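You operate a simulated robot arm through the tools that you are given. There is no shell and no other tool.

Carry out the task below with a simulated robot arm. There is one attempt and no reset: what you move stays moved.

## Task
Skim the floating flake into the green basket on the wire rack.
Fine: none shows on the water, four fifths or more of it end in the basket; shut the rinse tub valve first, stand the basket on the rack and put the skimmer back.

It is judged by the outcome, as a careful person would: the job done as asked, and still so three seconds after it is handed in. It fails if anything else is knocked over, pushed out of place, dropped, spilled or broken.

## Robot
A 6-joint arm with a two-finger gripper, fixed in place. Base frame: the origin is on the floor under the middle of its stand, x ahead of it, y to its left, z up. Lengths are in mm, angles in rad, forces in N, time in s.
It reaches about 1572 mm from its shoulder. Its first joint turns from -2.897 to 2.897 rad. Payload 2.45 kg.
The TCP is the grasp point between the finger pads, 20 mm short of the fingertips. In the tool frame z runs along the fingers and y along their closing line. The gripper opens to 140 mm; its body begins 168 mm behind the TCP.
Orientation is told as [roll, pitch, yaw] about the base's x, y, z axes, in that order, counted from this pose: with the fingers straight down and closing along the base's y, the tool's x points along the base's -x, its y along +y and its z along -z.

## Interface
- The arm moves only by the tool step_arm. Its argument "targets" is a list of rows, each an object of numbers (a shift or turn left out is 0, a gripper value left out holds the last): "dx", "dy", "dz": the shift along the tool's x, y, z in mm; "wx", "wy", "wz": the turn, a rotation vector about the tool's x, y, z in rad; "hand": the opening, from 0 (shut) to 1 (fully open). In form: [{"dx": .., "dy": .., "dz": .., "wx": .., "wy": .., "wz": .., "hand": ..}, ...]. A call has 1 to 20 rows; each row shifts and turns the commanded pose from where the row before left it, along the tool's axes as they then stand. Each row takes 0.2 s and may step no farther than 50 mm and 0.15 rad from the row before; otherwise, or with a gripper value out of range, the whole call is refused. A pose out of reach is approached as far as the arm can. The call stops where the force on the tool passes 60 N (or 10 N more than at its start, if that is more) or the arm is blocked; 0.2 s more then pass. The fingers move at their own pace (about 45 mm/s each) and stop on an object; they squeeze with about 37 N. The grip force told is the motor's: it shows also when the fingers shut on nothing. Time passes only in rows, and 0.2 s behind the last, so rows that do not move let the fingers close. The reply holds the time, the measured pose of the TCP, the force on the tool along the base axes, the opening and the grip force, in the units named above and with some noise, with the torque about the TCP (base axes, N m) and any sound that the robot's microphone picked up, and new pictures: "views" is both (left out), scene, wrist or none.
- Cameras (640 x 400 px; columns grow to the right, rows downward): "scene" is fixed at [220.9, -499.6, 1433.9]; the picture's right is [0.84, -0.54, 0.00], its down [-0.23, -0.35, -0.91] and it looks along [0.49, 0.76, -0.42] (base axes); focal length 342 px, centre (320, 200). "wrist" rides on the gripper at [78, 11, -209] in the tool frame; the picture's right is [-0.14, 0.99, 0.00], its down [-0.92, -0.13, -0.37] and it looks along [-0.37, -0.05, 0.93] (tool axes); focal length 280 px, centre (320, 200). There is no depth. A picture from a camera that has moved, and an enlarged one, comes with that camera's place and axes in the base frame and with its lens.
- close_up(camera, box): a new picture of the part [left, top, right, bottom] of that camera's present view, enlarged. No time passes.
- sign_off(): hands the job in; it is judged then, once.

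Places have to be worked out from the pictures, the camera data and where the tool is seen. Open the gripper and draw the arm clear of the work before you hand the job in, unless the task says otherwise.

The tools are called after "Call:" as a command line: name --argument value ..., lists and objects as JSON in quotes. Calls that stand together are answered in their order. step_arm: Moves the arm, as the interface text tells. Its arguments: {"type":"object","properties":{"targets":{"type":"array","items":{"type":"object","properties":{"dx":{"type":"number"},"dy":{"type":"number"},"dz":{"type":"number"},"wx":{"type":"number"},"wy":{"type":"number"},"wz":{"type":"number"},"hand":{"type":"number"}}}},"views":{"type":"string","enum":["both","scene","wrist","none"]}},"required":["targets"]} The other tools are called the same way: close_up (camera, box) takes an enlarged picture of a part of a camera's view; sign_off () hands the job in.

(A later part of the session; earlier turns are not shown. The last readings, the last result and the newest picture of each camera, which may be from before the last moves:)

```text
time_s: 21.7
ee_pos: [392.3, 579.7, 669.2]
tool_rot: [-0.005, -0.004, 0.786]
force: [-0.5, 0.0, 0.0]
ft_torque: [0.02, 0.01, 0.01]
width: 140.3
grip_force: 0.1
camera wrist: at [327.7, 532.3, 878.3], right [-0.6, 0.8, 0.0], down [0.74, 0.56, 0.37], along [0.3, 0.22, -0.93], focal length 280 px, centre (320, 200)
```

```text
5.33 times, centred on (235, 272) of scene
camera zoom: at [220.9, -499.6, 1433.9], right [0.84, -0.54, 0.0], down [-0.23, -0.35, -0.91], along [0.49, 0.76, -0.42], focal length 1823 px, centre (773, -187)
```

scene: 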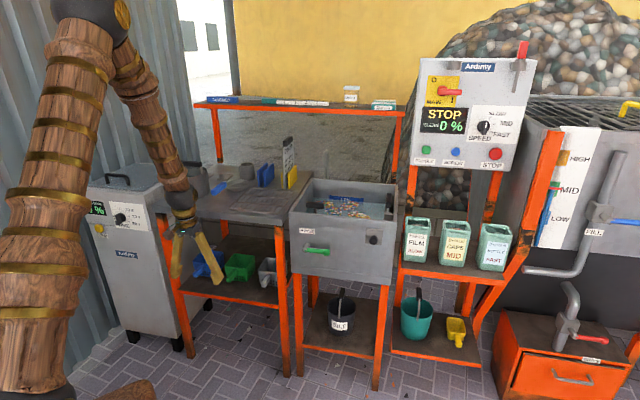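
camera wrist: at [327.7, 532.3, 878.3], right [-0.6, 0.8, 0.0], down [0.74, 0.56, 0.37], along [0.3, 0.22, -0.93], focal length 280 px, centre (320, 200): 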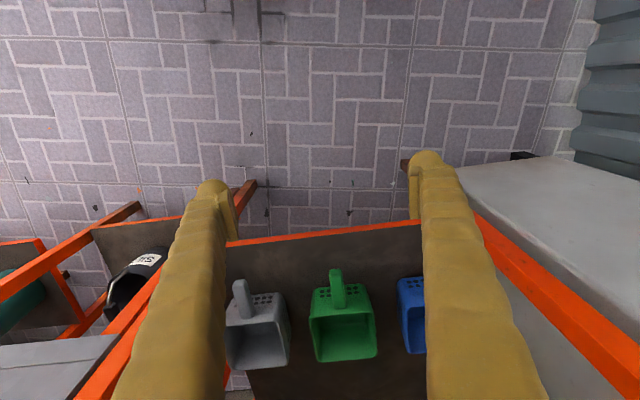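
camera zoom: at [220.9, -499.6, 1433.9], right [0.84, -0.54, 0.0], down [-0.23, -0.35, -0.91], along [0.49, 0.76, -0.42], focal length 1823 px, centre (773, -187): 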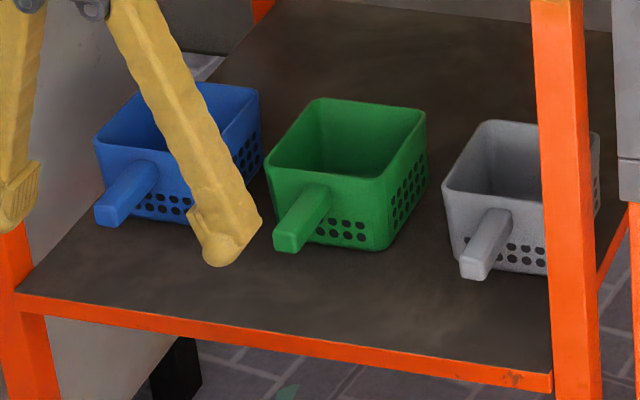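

The green basket's rim is at f 968–1062, r −80…−183, z≈508, its handle runs straight out along f from f≈890 to 955 at r≈−131.6, z≈490. I pitch the hand 45° forward and narrow the opening before approaching the handle.

Call:
step_arm --targets '[{"wy": -0.131, "hand": 0.5}, {"wy": -0.131}, {"wy": -0.131}, {"wy": -0.131}, {"wy": -0.131}, {"wy": -0.131}, {}]' --views "both"

```text
time_s: 23.3
ee_pos: [397.0, 579.1, 667.9]
tool_rot: [-0.009, -0.791, 0.79]
force: [0.1, -0.1, -0.3]
ft_torque: [0.01, -0.01, 0.02]
width: 69.8
grip_force: 0.1
out of reach, approached as far as the arm can: row 2, 3
camera wrist: at [244.8, 442.9, 760.1], right [-0.63, 0.77, 0.09], down [0.36, 0.19, 0.91], along [0.69, 0.61, -0.39], focal length 280 px, centre (320, 200)
```

scene: 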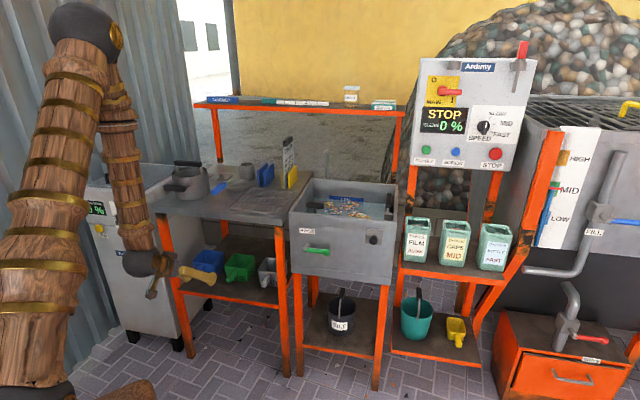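
wrist: 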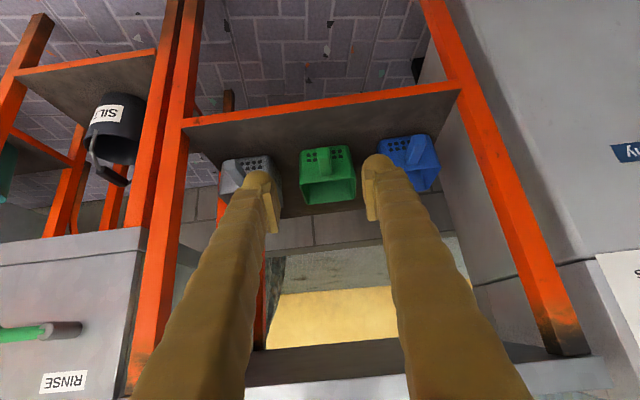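

The view (upside down) shows the green handle between the fingers. I advance most of the way along the diagonal, stopping about 60 mm short to check.

Call:
step_arm --targets '[{"dz": 47, "dx": -8.1}, {"dz": 47, "dx": -8.1}, {"dz": 47, "dx": -8.1}, {"dz": 47, "dx": -8.1}, {"dz": 47, "dx": -8.1}, {}]' --views "both"

Call:
close_up --camera "scene" --box '[180, 220, 290, 310]'

Call:
close_up --camera "wrist" --box '[220, 80, 440, 240]'

```text
time_s: 24.7
ee_pos: [536.1, 715.3, 530.9]
tool_rot: [-0.008, -0.793, 0.79]
force: [0.7, 0.4, 0.0]
ft_torque: [0.0, -0.03, -0.03]
width: 70.2
grip_force: 0.1
camera wrist: at [384.4, 579.4, 622.6], right [-0.63, 0.77, 0.09], down [0.36, 0.18, 0.91], along [0.69, 0.61, -0.39], focal length 280 px, centre (320, 200)
```

scene: 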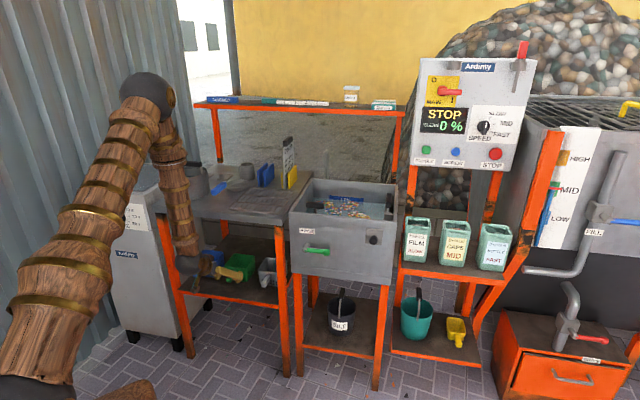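
wrist: 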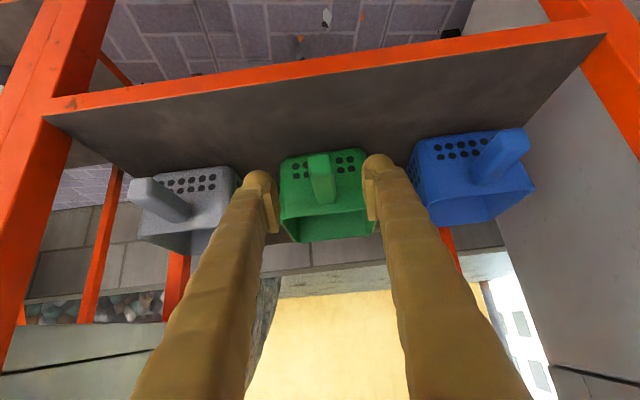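

```text
4.44 times, centred on (235, 265) of scene
camera zoom: at [220.9, -499.6, 1433.9], right [0.84, -0.54, 0.0], down [-0.23, -0.35, -0.91], along [0.49, 0.76, -0.42], focal length 1519 px, centre (698, -89)
```

zoom: 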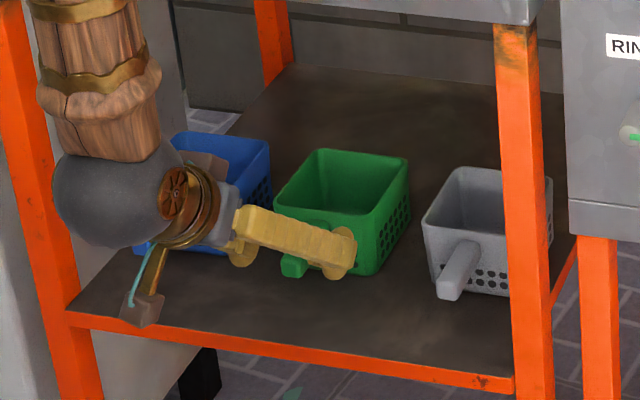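

```text
2.50 times, centred on (330, 160) of wrist
camera zoom: at [384.4, 579.4, 622.6], right [-0.63, 0.77, 0.09], down [0.36, 0.18, 0.91], along [0.69, 0.61, -0.39], focal length 701 px, centre (295, 300)
```

zoom: 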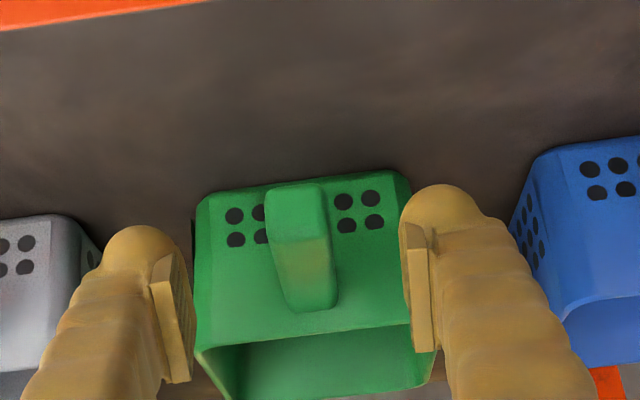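

The handle is centred within about 5 mm between the fingers. I advance the last 60 mm with a 5 mm sideways correction, then close on the handle.

Call:
step_arm --targets '[{"dz": 20, "dy": 2}, {"dz": 20, "dy": 2}, {"dz": 18, "dy": 1}, {}]' --views "wrist"

Call:
close_up --camera "wrist" --box '[220, 80, 440, 240]'

Call:
close_up --camera "scene" --box '[200, 235, 290, 300]'

```text
time_s: 25.7
ee_pos: [561.3, 749.2, 488.5]
tool_rot: [-0.007, -0.793, 0.791]
force: [-0.4, -0.2, 0.0]
ft_torque: [-0.02, -0.02, 0.01]
width: 70.0
grip_force: 0.1
camera wrist: at [410.6, 613.2, 581.6], right [-0.63, 0.77, 0.09], down [0.36, 0.18, 0.91], along [0.69, 0.61, -0.39], focal length 280 px, centre (320, 200)
```

wrist: 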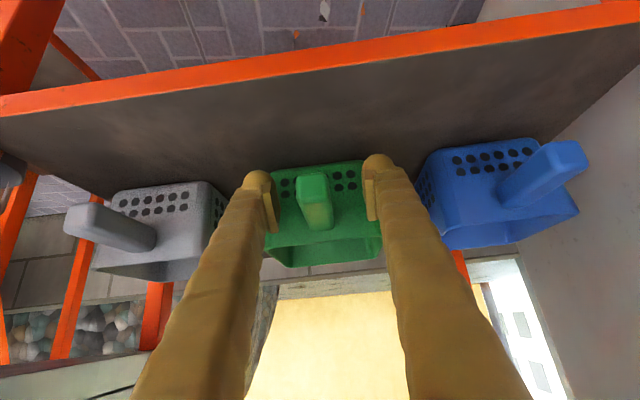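

```text
2.50 times, centred on (330, 160) of wrist
camera zoom: at [410.6, 613.2, 581.6], right [-0.63, 0.77, 0.09], down [0.36, 0.18, 0.91], along [0.69, 0.61, -0.39], focal length 701 px, centre (295, 300)
```

zoom: 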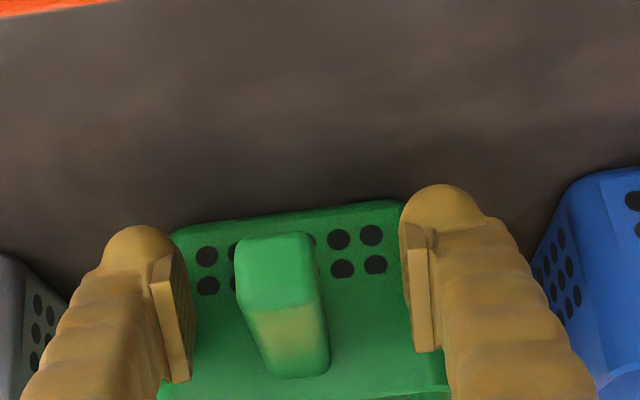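

```text
6.15 times, centred on (245, 268) of scene
camera zoom: at [220.9, -499.6, 1433.9], right [0.84, -0.54, 0.0], down [-0.23, -0.35, -0.91], along [0.49, 0.76, -0.42], focal length 2104 px, centre (782, -215)
```

zoom: 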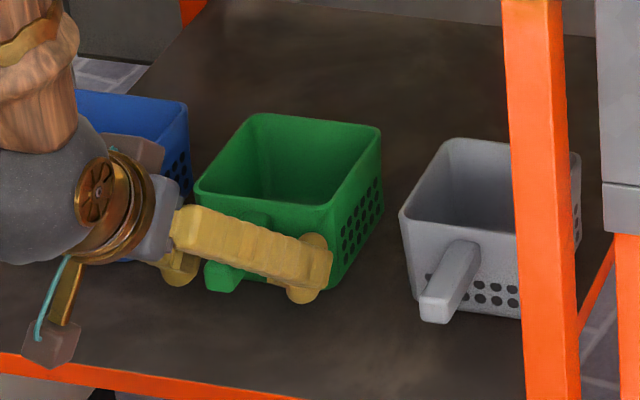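

The handle is between the pads, about 3 mm off-centre; I correct and close.

Call:
step_arm --targets '[{"dy": -3}, {"hand": 0}, {}, {}, {}, {}]' --views "both"

Call:
close_up --camera "wrist" --box '[220, 80, 440, 240]'

Call:
close_up --camera "scene" --box '[200, 235, 290, 300]'

```text
time_s: 27.1
ee_pos: [564.2, 746.1, 490.6]
tool_rot: [-0.009, -0.793, 0.791]
force: [-0.4, 1.5, 0.5]
ft_torque: [-0.01, 0.06, -0.01]
width: 20.9
grip_force: 37.1
camera wrist: at [412.4, 610.6, 582.3], right [-0.63, 0.77, 0.09], down [0.36, 0.18, 0.91], along [0.69, 0.61, -0.39], focal length 280 px, centre (320, 200)
```

scene: 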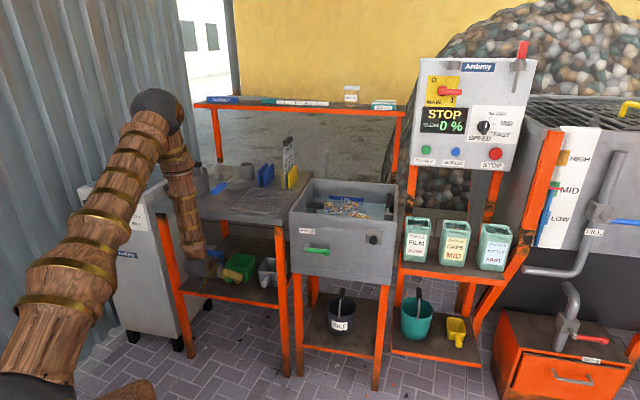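
wrist: 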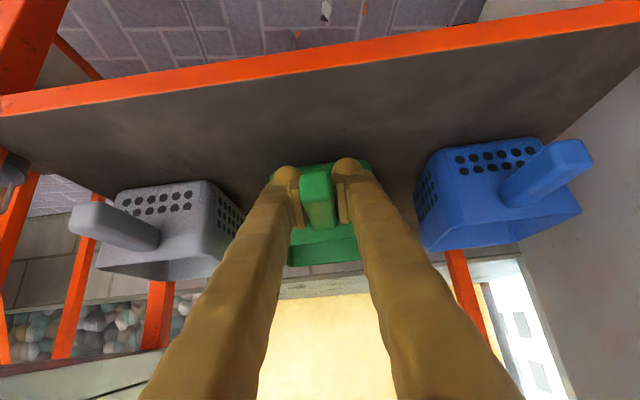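

```text
2.50 times, centred on (330, 160) of wrist
camera zoom: at [412.4, 610.6, 582.3], right [-0.63, 0.77, 0.09], down [0.36, 0.18, 0.91], along [0.69, 0.61, -0.39], focal length 701 px, centre (295, 300)
```

zoom: 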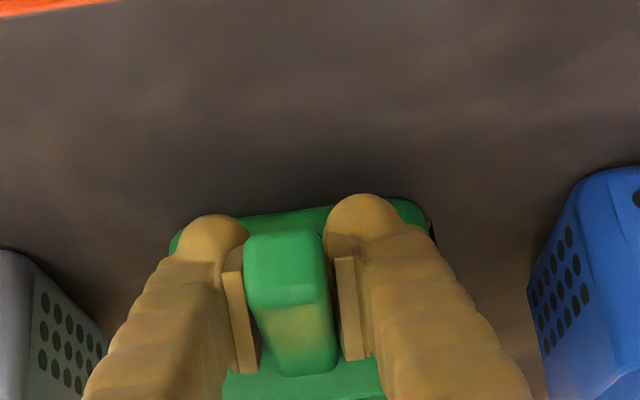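

```text
6.15 times, centred on (245, 268) of scene
camera zoom: at [220.9, -499.6, 1433.9], right [0.84, -0.54, 0.0], down [-0.23, -0.35, -0.91], along [0.49, 0.76, -0.42], focal length 2104 px, centre (782, -215)
```

zoom: 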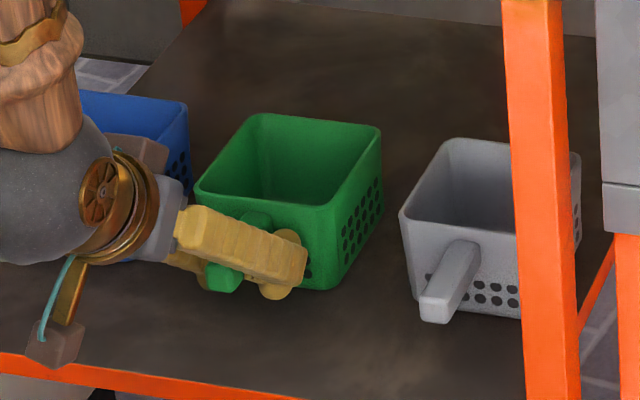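

The handle is gripped (20.9 mm wide). I lift straight up about 40 mm in gentle steps and check that the basket hangs level.

Call:
step_arm --targets '[{"dz": -5.6, "dx": -5.7}, {"dz": -7, "dx": -7.1}, {"dz": -8, "dx": -8.1}, {"dz": -8, "dx": -8.1}, {}]' --views "both"

Call:
close_up --camera "scene" --box '[200, 225, 290, 290]'

```text
time_s: 28.3
ee_pos: [562.6, 746.0, 530.9]
tool_rot: [-0.009, -0.794, 0.792]
force: [0.3, -0.4, -0.9]
ft_torque: [-0.1, 0.06, 0.0]
width: 20.6
grip_force: 37.5
camera wrist: at [410.9, 609.9, 622.3], right [-0.63, 0.77, 0.09], down [0.36, 0.18, 0.91], along [0.69, 0.61, -0.39], focal length 280 px, centre (320, 200)
```

scene: 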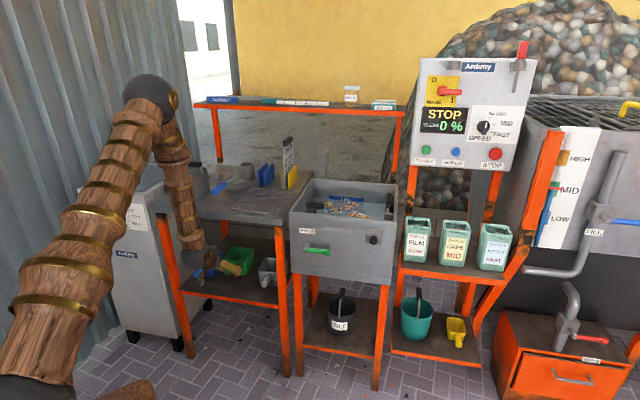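
wrist: 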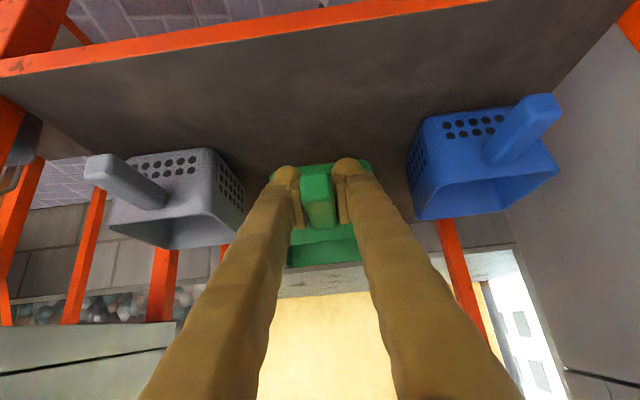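

```text
6.15 times, centred on (245, 258) of scene
camera zoom: at [220.9, -499.6, 1433.9], right [0.84, -0.54, 0.0], down [-0.23, -0.35, -0.91], along [0.49, 0.76, -0.42], focal length 2104 px, centre (782, -154)
```

zoom: 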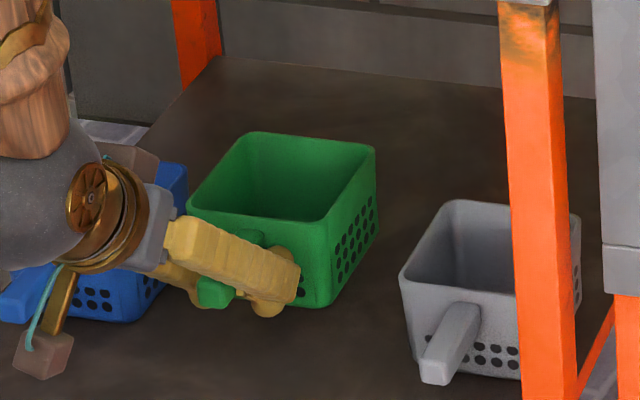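

The basket hangs level. I retract it out from under the table, rising gradually, keeping the rim below the table underside until its back edge clears the front edge.

Call:
step_arm --targets '[{"dz": -30, "dx": 20}, {"dz": -41, "dx": 22}, {"dz": -43, "dx": 18}, {"dz": -46, "dx": 10.3}, {"dz": -46, "dx": 10.3}, {}]' --views "both"

```text
time_s: 29.7
ee_pos: [417.3, 605.2, 618.4]
tool_rot: [-0.006, -0.79, 0.792]
force: [-0.4, 0.2, -1.7]
ft_torque: [-0.09, 0.1, 0.02]
width: 20.6
grip_force: 36.8
camera wrist: at [265.8, 468.8, 710.4], right [-0.63, 0.77, 0.09], down [0.36, 0.18, 0.91], along [0.69, 0.61, -0.39], focal length 280 px, centre (320, 200)
```

scene: 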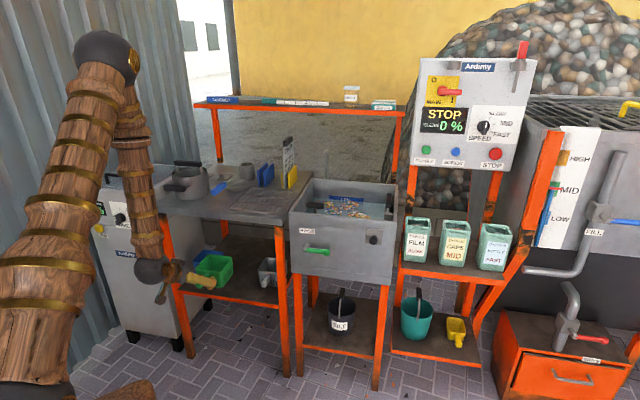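
wrist: 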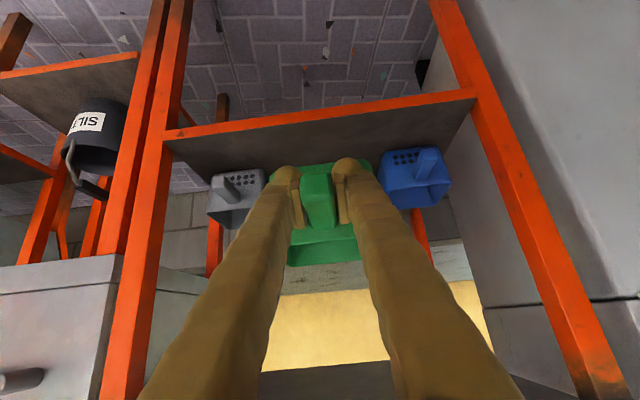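

The basket's back edge is at about f 859; I pull back another 50 mm and then raise it in front of the table.

Call:
step_arm --targets '[{"dz": -30, "dx": 12}, {"dz": -30, "dx": 14}, {"dz": -20, "dx": -10}, {"dz": -32, "dx": -32.4}, {"dz": -33, "dx": -33.4}, {"dz": -33, "dx": -33.4}, {"dz": -33, "dx": -33.4}, {}]' --views "both"

```text
time_s: 31.5
ee_pos: [381.7, 585.3, 846.9]
tool_rot: [-0.008, -0.791, 0.791]
force: [-0.2, 0.0, -1.3]
ft_torque: [-0.06, 0.12, 0.01]
width: 20.9
grip_force: 36.9
out of reach, approached as far as the arm can: row 2, 3
camera wrist: at [229.8, 448.8, 939.2], right [-0.63, 0.77, 0.09], down [0.36, 0.19, 0.91], along [0.69, 0.61, -0.39], focal length 280 px, centre (320, 200)
```

scene: 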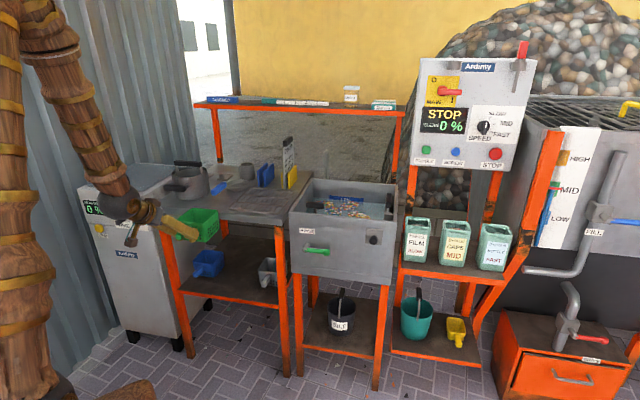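
wrist: 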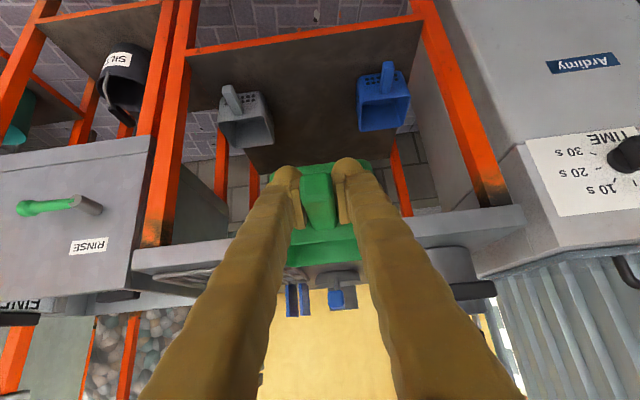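

The basket is clear in front of the table. I raise it to z≈992 and then move it over the rack (centre about f 977, r 19), staying ~50 mm above it.

Call:
step_arm --targets '[{"dz": -34, "dx": -34.4}, {"dz": -34, "dx": -34.4}, {"dz": -34, "dx": -34.4}, {"dy": -28, "dz": 24.9, "dx": -24.6}, {"dy": -28, "dz": 24.9, "dx": -24.6}, {"dy": -28, "dz": 24.9, "dx": -24.6}, {"dy": -28, "dz": 24.9, "dx": -24.6}, {"dy": -28, "dz": 24.9, "dx": -24.6}, {"dy": -28, "dz": 24.9, "dx": -24.6}, {}]' --views "both"

Call:
close_up --camera "scene" --box '[180, 130, 320, 230]'

```text
time_s: 33.7
ee_pos: [648.2, 613.3, 993.3]
tool_rot: [-0.007, -0.792, 0.79]
force: [0.3, 0.0, -1.6]
ft_torque: [-0.06, 0.09, 0.0]
width: 20.8
grip_force: 36.7
camera wrist: at [497.5, 477.2, 1084.6], right [-0.63, 0.77, 0.09], down [0.36, 0.18, 0.91], along [0.69, 0.61, -0.39], focal length 280 px, centre (320, 200)
```

scene: 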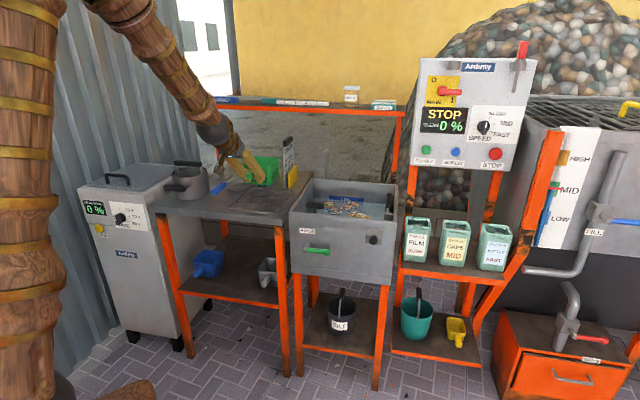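
wrist: 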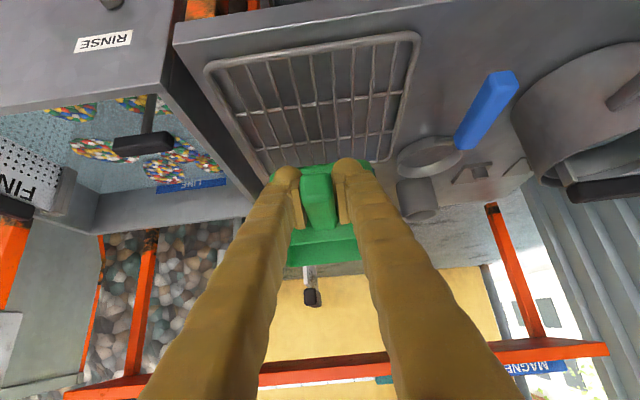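

```text
4.00 times, centred on (250, 180) of scene
camera zoom: at [220.9, -499.6, 1433.9], right [0.84, -0.54, 0.0], down [-0.23, -0.35, -0.91], along [0.49, 0.76, -0.42], focal length 1367 px, centre (600, 280)
```

zoom: 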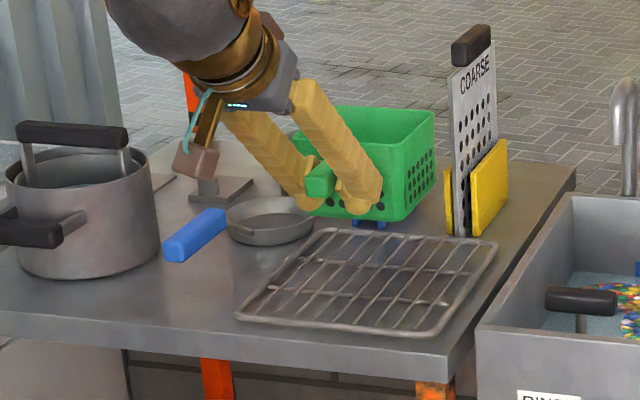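

The basket is above the rack at TCP f≈892, r≈25, as planned. I lower towards it and check the alignment before touching down.

Call:
step_arm --targets '[{"dz": 15, "dx": 15.2}, {"dz": 15, "dx": 15.2}, {}]' --views "wrist"

Call:
close_up --camera "scene" --box '[215, 155, 305, 220]'

```text
time_s: 34.5
ee_pos: [648.1, 613.8, 948.8]
tool_rot: [-0.007, -0.792, 0.791]
force: [0.5, 0.5, -2.7]
ft_torque: [-0.08, 0.06, -0.03]
width: 20.8
grip_force: 36.9
camera wrist: at [497.1, 477.7, 1040.7], right [-0.63, 0.77, 0.09], down [0.36, 0.18, 0.91], along [0.69, 0.61, -0.39], focal length 280 px, centre (320, 200)
```

wrist: 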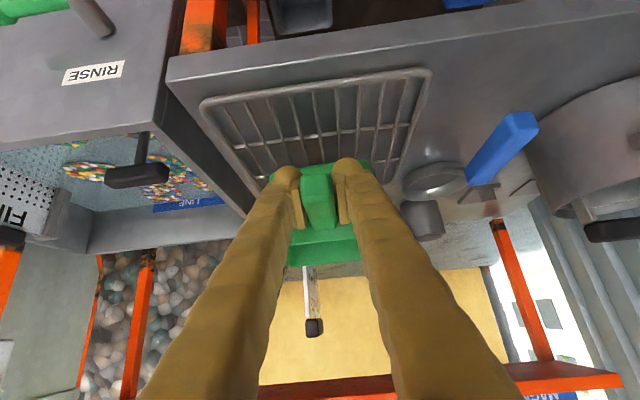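

```text
6.15 times, centred on (260, 188) of scene
camera zoom: at [220.9, -499.6, 1433.9], right [0.84, -0.54, 0.0], down [-0.23, -0.35, -0.91], along [0.49, 0.76, -0.42], focal length 2104 px, centre (689, 277)
```

zoom: 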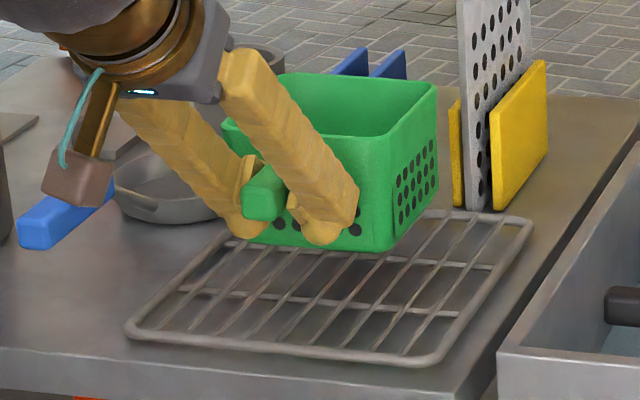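

Alignment is good: base about f 944–1030, r −20…67, inside the rack. I lower in small steps watching for contact.

Call:
step_arm --targets '[{"dz": 2.8, "dx": 2.85}, {"dz": 2.8, "dx": 2.85}, {"dz": 2.1, "dx": 2.14}, {}]' --views "none"

Call:
step_arm --targets '[{"dz": 2.1, "dx": 2.14}, {"dz": 2.1, "dx": 2.14}, {}]' --views "none"

Call:
close_up --camera "scene" --box '[215, 155, 305, 220]'

```text
time_s: 35.5
ee_pos: [648.7, 613.9, 937.0]
tool_rot: [-0.007, -0.792, 0.791]
force: [0.2, 0.0, -0.8]
ft_torque: [-0.08, 0.08, -0.01]
width: 20.5
grip_force: 37.0
```

```text
time_s: 36.3
ee_pos: [649.7, 615.2, 933.1]
tool_rot: [-0.006, -0.792, 0.791]
force: [-1.2, -0.4, -2.1]
ft_torque: [-0.08, 0.05, -0.01]
width: 20.9
grip_force: 36.8
```

```text
6.15 times, centred on (260, 188) of scene
camera zoom: at [220.9, -499.6, 1433.9], right [0.84, -0.54, 0.0], down [-0.23, -0.35, -0.91], along [0.49, 0.76, -0.42], focal length 2104 px, centre (689, 277)
```

zoom: 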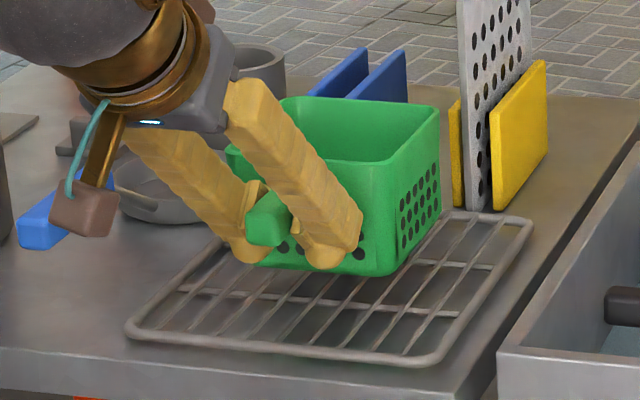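

No contact yet at TCP z 933; I continue in 2–3 mm steps.

Call:
step_arm --targets '[{"dz": 2.1, "dx": 2.14}, {"dz": 2.1, "dx": 2.14}, {}]' --views "none"

Call:
step_arm --targets '[{"dz": 2.1, "dx": 2.14}, {}]' --views "none"

Call:
close_up --camera "scene" --box '[215, 155, 305, 220]'

```text
time_s: 37.1
ee_pos: [650.6, 615.2, 925.6]
tool_rot: [-0.008, -0.791, 0.789]
force: [0.5, -0.1, -1.0]
ft_torque: [-0.07, 0.09, -0.03]
width: 20.8
grip_force: 37.5
```

```text
time_s: 37.7
ee_pos: [650.5, 615.9, 923.3]
tool_rot: [-0.006, -0.791, 0.79]
force: [0.1, 0.0, -0.9]
ft_torque: [-0.05, 0.08, 0.02]
width: 20.7
grip_force: 36.7
```

```text
6.15 times, centred on (260, 188) of scene
camera zoom: at [220.9, -499.6, 1433.9], right [0.84, -0.54, 0.0], down [-0.23, -0.35, -0.91], along [0.49, 0.76, -0.42], focal length 2104 px, centre (689, 277)
```

zoom: 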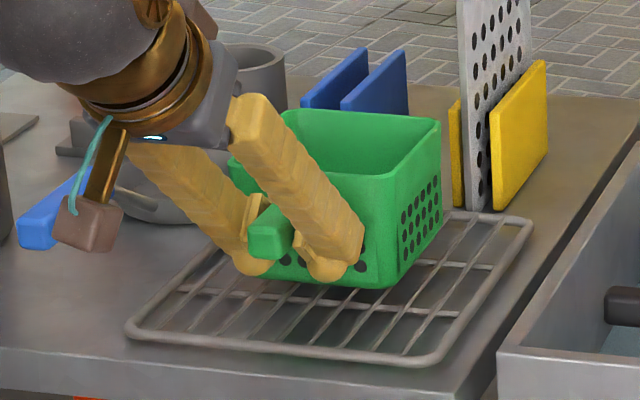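

Still hanging slightly above the rack; I continue down.

Call:
step_arm --targets '[{"dz": 2.1, "dx": 2.14}, {"dz": 1.4, "dx": 1.42}, {}]' --views "none"

Call:
step_arm --targets '[{"dz": 2.1, "dx": 2.14}, {}]' --views "none"

Call:
close_up --camera "scene" --box '[235, 170, 295, 215]'

```text
time_s: 38.5
ee_pos: [648.8, 614.8, 917.8]
tool_rot: [-0.008, -0.792, 0.791]
force: [0.4, -0.6, -1.3]
ft_torque: [-0.11, 0.07, -0.04]
width: 21.0
grip_force: 37.4
```

```text
time_s: 39.1
ee_pos: [651.0, 615.6, 914.8]
tool_rot: [-0.008, -0.792, 0.791]
force: [0.0, 0.4, -1.3]
ft_torque: [-0.07, 0.07, 0.0]
width: 20.7
grip_force: 37.7
```

```text
8.89 times, centred on (265, 192) of scene
camera zoom: at [220.9, -499.6, 1433.9], right [0.84, -0.54, 0.0], down [-0.23, -0.35, -0.91], along [0.49, 0.76, -0.42], focal length 3038 px, centre (809, 267)
```

zoom: 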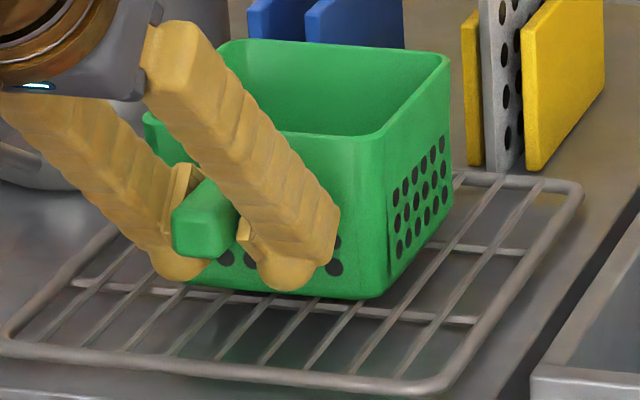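

Very close now. I continue with 2 mm steps until the force shows contact.

Call:
step_arm --targets '[{"dz": 1.4, "dx": 1.42}, {"dz": 1.4, "dx": 1.42}, {}]' --views "none"

Call:
step_arm --targets '[{"dz": 1.4, "dx": 1.42}, {}]' --views "none"

Call:
close_up --camera "scene" --box '[235, 170, 295, 215]'

```text
time_s: 39.9
ee_pos: [650.7, 614.2, 912.7]
tool_rot: [-0.006, -0.794, 0.79]
force: [1.3, -2.1, 12.7]
ft_torque: [0.58, -0.68, -0.02]
width: 21.1
grip_force: 37.0
```

```text
time_s: 40.5
ee_pos: [649.9, 615.2, 910.7]
tool_rot: [-0.007, -0.794, 0.787]
force: [3.1, -5.8, 30.4]
ft_torque: [0.58, -0.6, -0.09]
width: 20.8
grip_force: 37.1
```

```text
8.89 times, centred on (265, 192) of scene
camera zoom: at [220.9, -499.6, 1433.9], right [0.84, -0.54, 0.0], down [-0.23, -0.35, -0.91], along [0.49, 0.76, -0.42], focal length 3038 px, centre (809, 267)
```

zoom: 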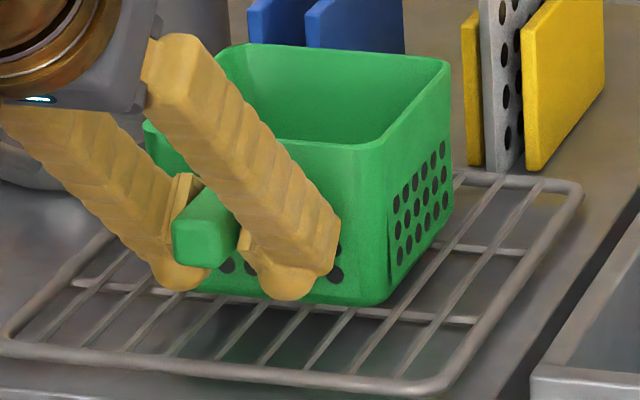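

Contact is firm (30 N). I ease off about 2.5 mm and open the fingers to release the handle.

Call:
step_arm --targets '[{"dz": -1.7, "dx": -1.7}, {}, {"hand": 0.5}, {}, {}, {}]' --views "scene"

Call:
close_up --camera "scene" --box '[235, 170, 295, 215]'

```text
time_s: 41.9
ee_pos: [650.2, 614.2, 911.5]
tool_rot: [-0.007, -0.791, 0.79]
force: [0.3, 1.0, -0.8]
ft_torque: [-0.01, 0.01, -0.03]
width: 70.1
grip_force: 0.2
```

scene: 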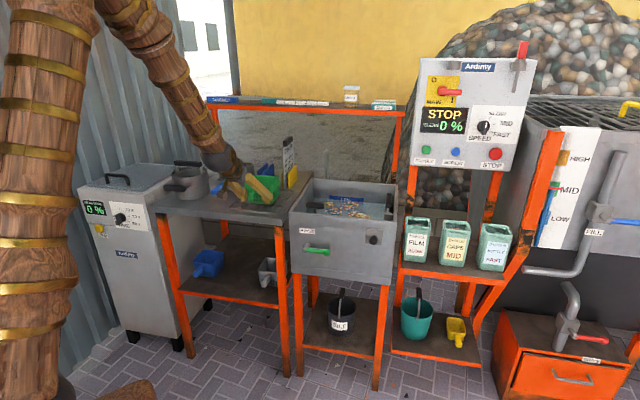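

```text
8.89 times, centred on (265, 192) of scene
camera zoom: at [220.9, -499.6, 1433.9], right [0.84, -0.54, 0.0], down [-0.23, -0.35, -0.91], along [0.49, 0.76, -0.42], focal length 3038 px, centre (809, 267)
```

zoom: 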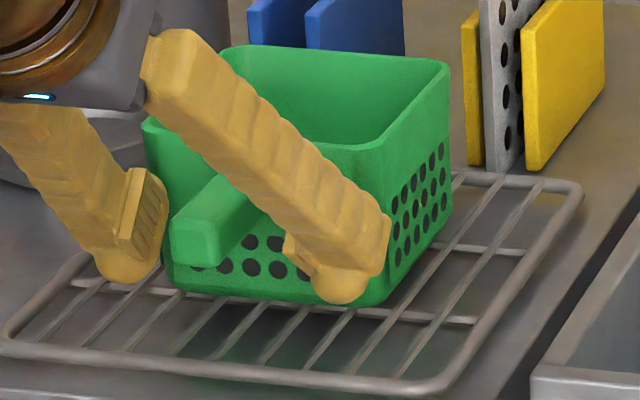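

The basket stands on the rack. I retreat along the finger axis, up and back, then check it from a distance.

Call:
step_arm --targets '[{"dz": -25}, {"dz": -45}, {"dz": -45}, {"dz": -45}, {}]' --views "both"

Call:
close_up --camera "scene" --box '[200, 150, 320, 225]'

```text
time_s: 43.1
ee_pos: [570.2, 534.6, 1024.0]
tool_rot: [-0.008, -0.792, 0.791]
force: [0.5, -0.6, 0.2]
ft_torque: [-0.02, -0.03, 0.01]
width: 69.8
grip_force: 0.1
camera wrist: at [418.9, 398.1, 1116.8], right [-0.63, 0.77, 0.09], down [0.36, 0.18, 0.91], along [0.69, 0.61, -0.39], focal length 280 px, centre (320, 200)
```

scene: 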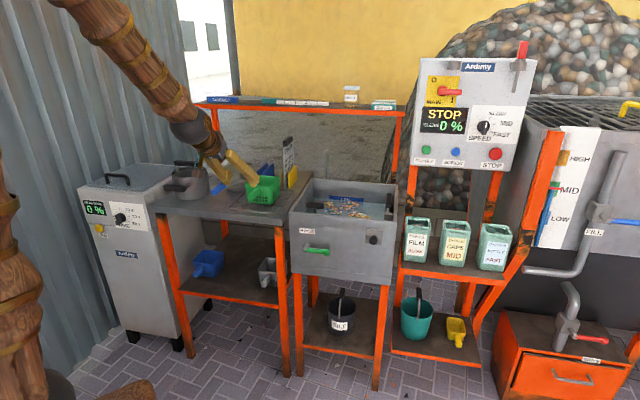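
wrist: 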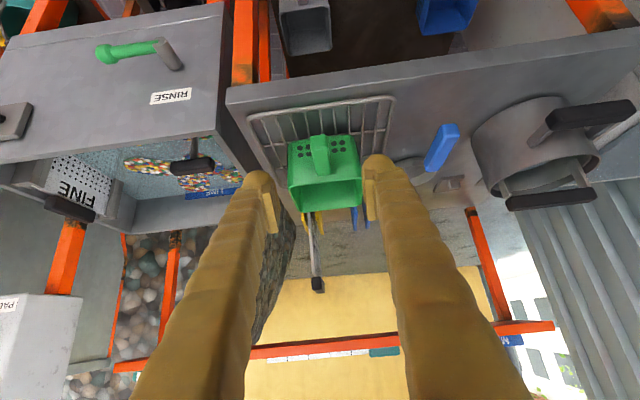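

```text
5.33 times, centred on (260, 188) of scene
camera zoom: at [220.9, -499.6, 1433.9], right [0.84, -0.54, 0.0], down [-0.23, -0.35, -0.91], along [0.49, 0.76, -0.42], focal length 1823 px, centre (640, 267)
```

zoom: 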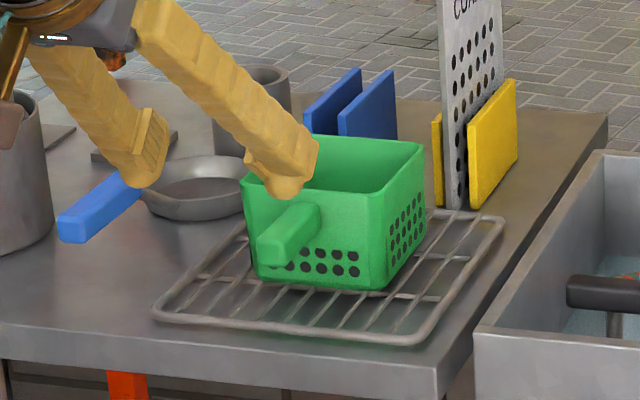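

The basket is standing well on the rack. Now the skimmer: the blue handle seems to sit raised (z≈915) above the dish. I bring the hand back to vertical and shift left to measure it.

Call:
step_arm --targets '[{"wy": 0.132, "dz": -15}, {"wy": 0.132, "dz": -15}, {"wy": 0.132, "dz": -10}, {"wy": 0.132}, {"wy": 0.132}, {"wy": 0.132}, {"dy": 40}, {"dy": 40}, {"dy": 40}, {"dy": 40}, {}]' --views "both"

Call:
close_up --camera "wrist" --box '[230, 100, 430, 300]'

Call:
close_up --camera "scene" --box '[190, 155, 290, 220]'

```text
time_s: 45.5
ee_pos: [439.6, 628.8, 1055.4]
tool_rot: [-0.005, 0.0, 0.785]
force: [0.4, -0.5, -0.5]
ft_torque: [0.01, 0.03, 0.0]
width: 69.9
grip_force: 0.1
camera wrist: at [376.6, 581.3, 1264.2], right [-0.6, 0.8, 0.0], down [0.74, 0.56, 0.37], along [0.3, 0.22, -0.93], focal length 280 px, centre (320, 200)
```

scene: 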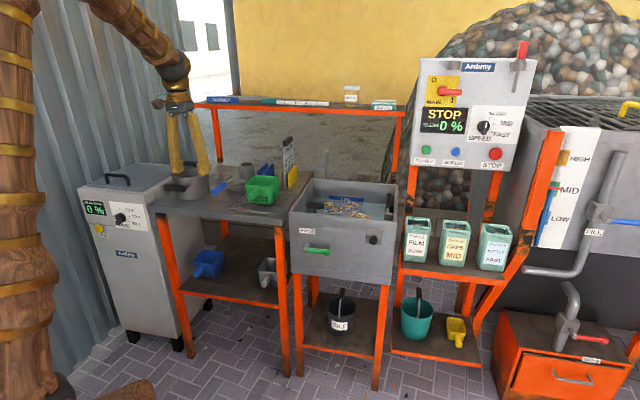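
wrist: 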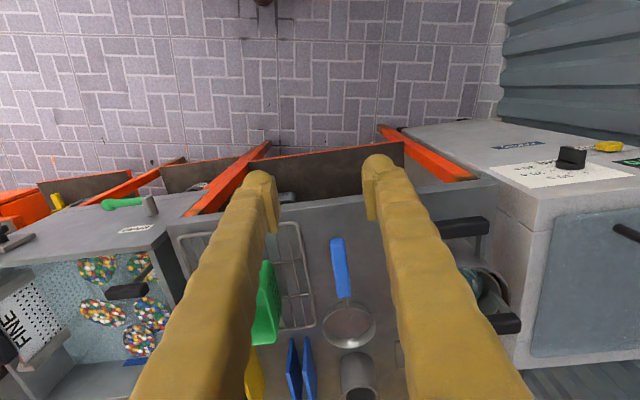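

```text
2.00 times, centred on (330, 200) of wrist
camera zoom: at [376.6, 581.3, 1264.2], right [-0.6, 0.8, 0.0], down [0.74, 0.56, 0.37], along [0.3, 0.22, -0.93], focal length 561 px, centre (300, 200)
```

zoom: 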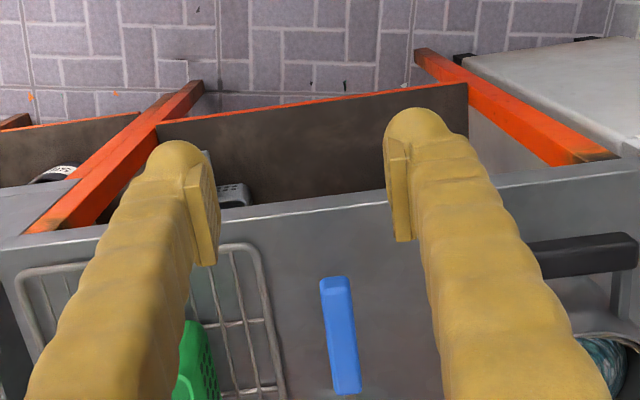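

```text
6.15 times, centred on (240, 188) of scene
camera zoom: at [220.9, -499.6, 1433.9], right [0.84, -0.54, 0.0], down [-0.23, -0.35, -0.91], along [0.49, 0.76, -0.42], focal length 2104 px, centre (812, 277)
```

zoom: 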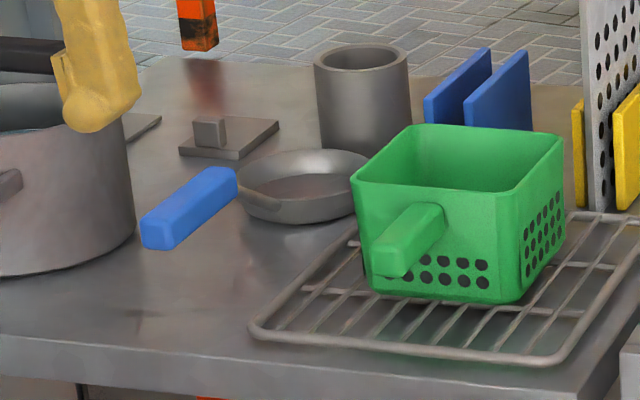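

The handle lies along f at r≈−141, from f≈888 to 983, top at about z 900–908, with the dish centred near f 1085. I move above the handle at f≈945 and lower partway to check.

Call:
step_arm --targets '[{"dx": -47.4, "dy": 1.7}, {"dx": -47.4, "dy": 1.7}, {"dx": -47.4, "dy": 1.7}, {"dx": -47.4, "dy": 1.7}, {"dz": 35}, {"dz": 35}, {}]' --views "both"

Call:
close_up --camera "wrist" --box '[240, 120, 400, 280]'

Call:
close_up --camera "scene" --box '[190, 140, 280, 210]'

```text
time_s: 47.1
ee_pos: [568.5, 770.7, 985.3]
tool_rot: [-0.006, 0.0, 0.785]
force: [-0.2, 0.6, 0.1]
ft_torque: [0.02, -0.02, -0.02]
width: 70.0
grip_force: 0.1
camera wrist: at [505.8, 723.7, 1195.7], right [-0.6, 0.8, 0.0], down [0.74, 0.56, 0.37], along [0.3, 0.22, -0.93], focal length 280 px, centre (320, 200)
```

scene: 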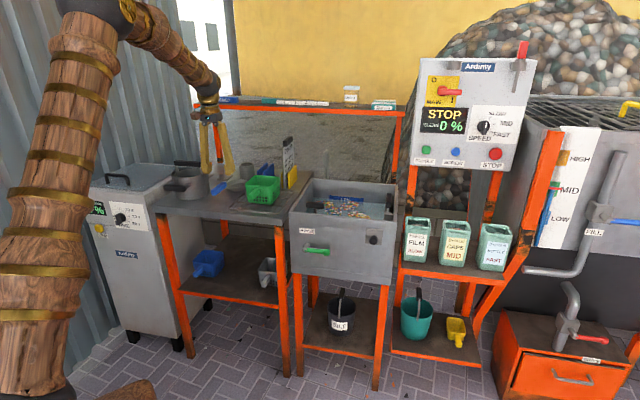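
wrist: 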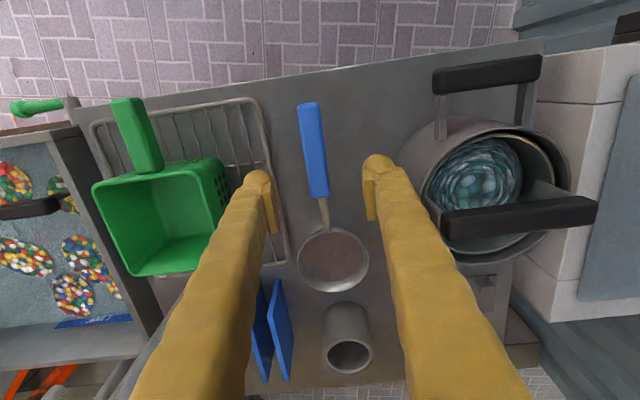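

```text
2.50 times, centred on (320, 200) of wrist
camera zoom: at [505.8, 723.7, 1195.7], right [-0.6, 0.8, 0.0], down [0.74, 0.56, 0.37], along [0.3, 0.22, -0.93], focal length 701 px, centre (320, 200)
```

zoom: 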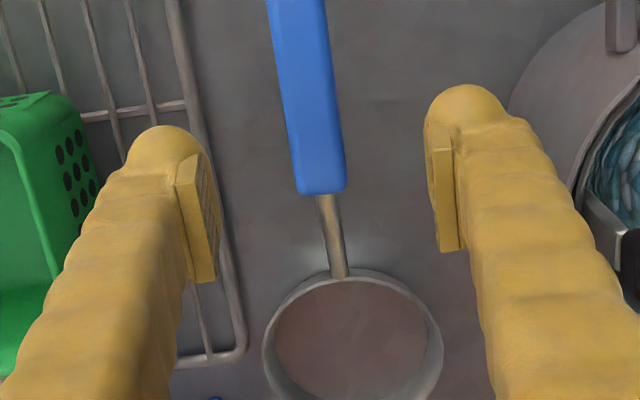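

```text
5.71 times, centred on (235, 175) of scene
camera zoom: at [220.9, -499.6, 1433.9], right [0.84, -0.54, 0.0], down [-0.23, -0.35, -0.91], along [0.49, 0.76, -0.42], focal length 1953 px, centre (806, 343)
```

zoom: 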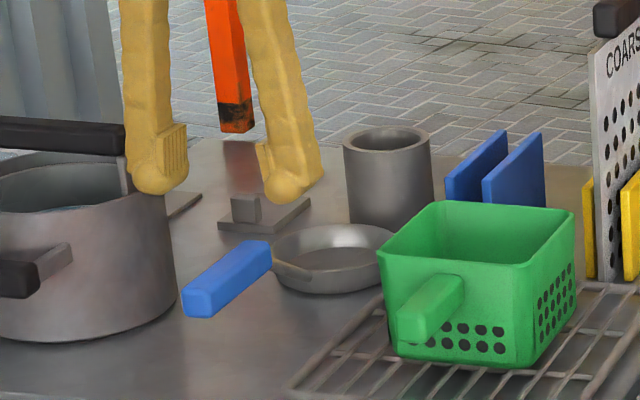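

The handle is horizontal with its top at z≈911 (two views agree), aligned with the hand. I lower to TCP z≈902 and close.

Call:
step_arm --targets '[{"dz": 28, "dy": -1}, {"dz": 28, "dy": -1}, {"dz": 27}, {}]' --views "both"

Call:
close_up --camera "scene" --box '[190, 140, 280, 210]'

Call:
close_up --camera "wrist" --box '[240, 120, 400, 280]'

```text
time_s: 48.1
ee_pos: [570.8, 768.4, 901.2]
tool_rot: [-0.005, -0.001, 0.785]
force: [-0.6, 0.6, 0.0]
ft_torque: [0.01, 0.02, -0.04]
width: 70.0
grip_force: 0.0
camera wrist: at [508.3, 721.5, 1111.8], right [-0.6, 0.8, -0.01], down [0.74, 0.56, 0.37], along [0.3, 0.22, -0.93], focal length 280 px, centre (320, 200)
```

scene: 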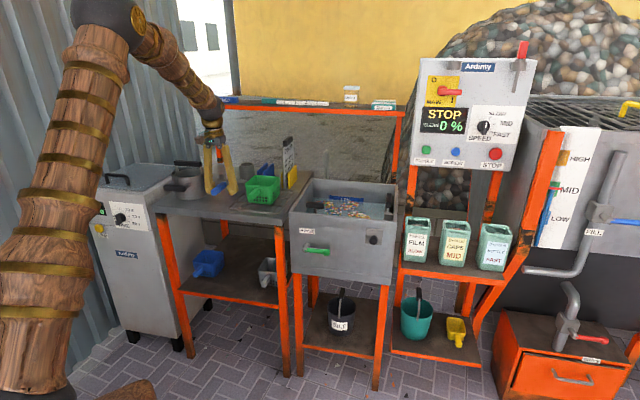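
wrist: 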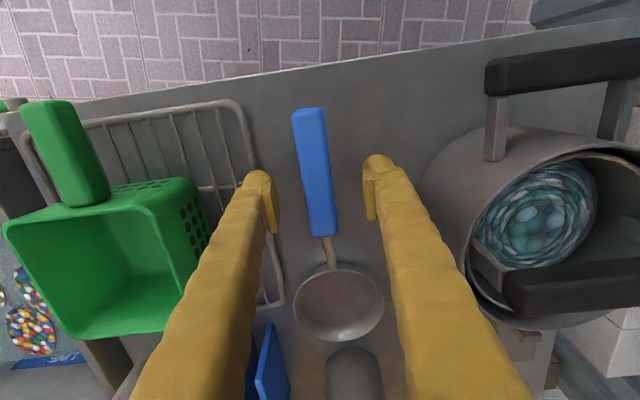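

```text
5.71 times, centred on (235, 175) of scene
camera zoom: at [220.9, -499.6, 1433.9], right [0.84, -0.54, 0.0], down [-0.23, -0.35, -0.91], along [0.49, 0.76, -0.42], focal length 1953 px, centre (806, 343)
```

zoom: 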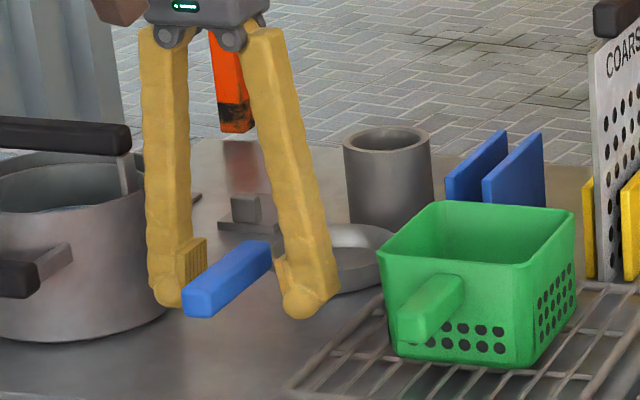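

```text
2.50 times, centred on (320, 200) of wrist
camera zoom: at [508.3, 721.5, 1111.8], right [-0.6, 0.8, -0.01], down [0.74, 0.56, 0.37], along [0.3, 0.22, -0.93], focal length 701 px, centre (320, 200)
```

zoom: 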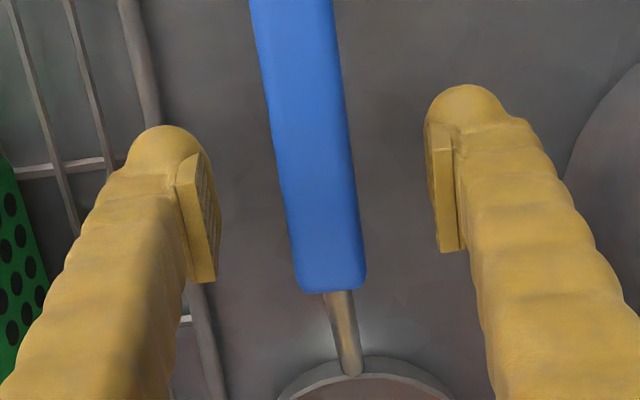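

The handle is centred between the pads. I close the fingers on it.

Call:
step_arm --targets '[{"hand": 0}, {}, {}, {}, {}]' --views "wrist"

Call:
close_up --camera "scene" --box '[190, 140, 280, 210]'

```text
time_s: 49.3
ee_pos: [571.6, 768.7, 901.5]
tool_rot: [-0.006, 0.001, 0.786]
force: [-0.2, 0.1, -1.1]
ft_torque: [0.06, 0.06, 0.11]
width: 17.1
grip_force: 37.0
camera wrist: at [508.3, 721.6, 1112.0], right [-0.6, 0.8, -0.01], down [0.74, 0.56, 0.37], along [0.3, 0.22, -0.93], focal length 280 px, centre (320, 200)
```

wrist: 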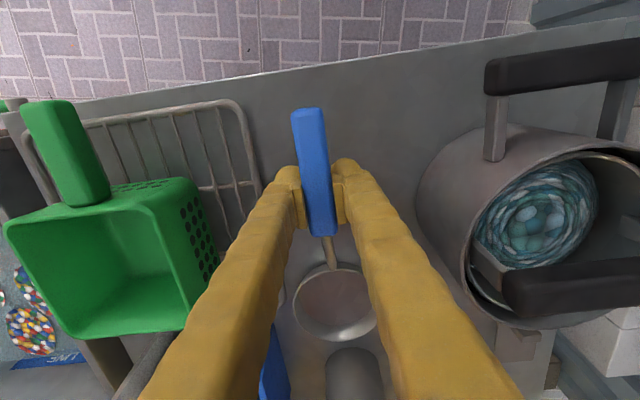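

```text
5.71 times, centred on (235, 175) of scene
camera zoom: at [220.9, -499.6, 1433.9], right [0.84, -0.54, 0.0], down [-0.23, -0.35, -0.91], along [0.49, 0.76, -0.42], focal length 1953 px, centre (806, 343)
```

zoom: 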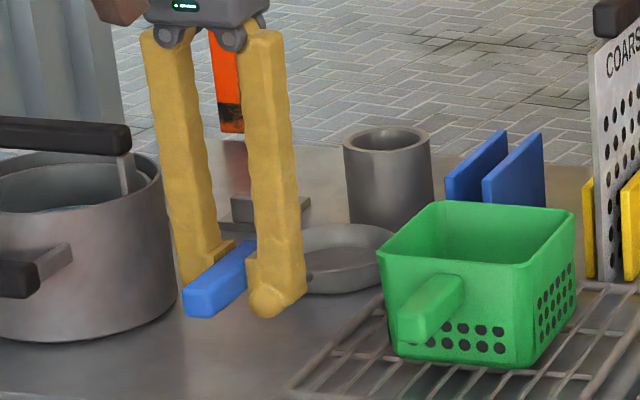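

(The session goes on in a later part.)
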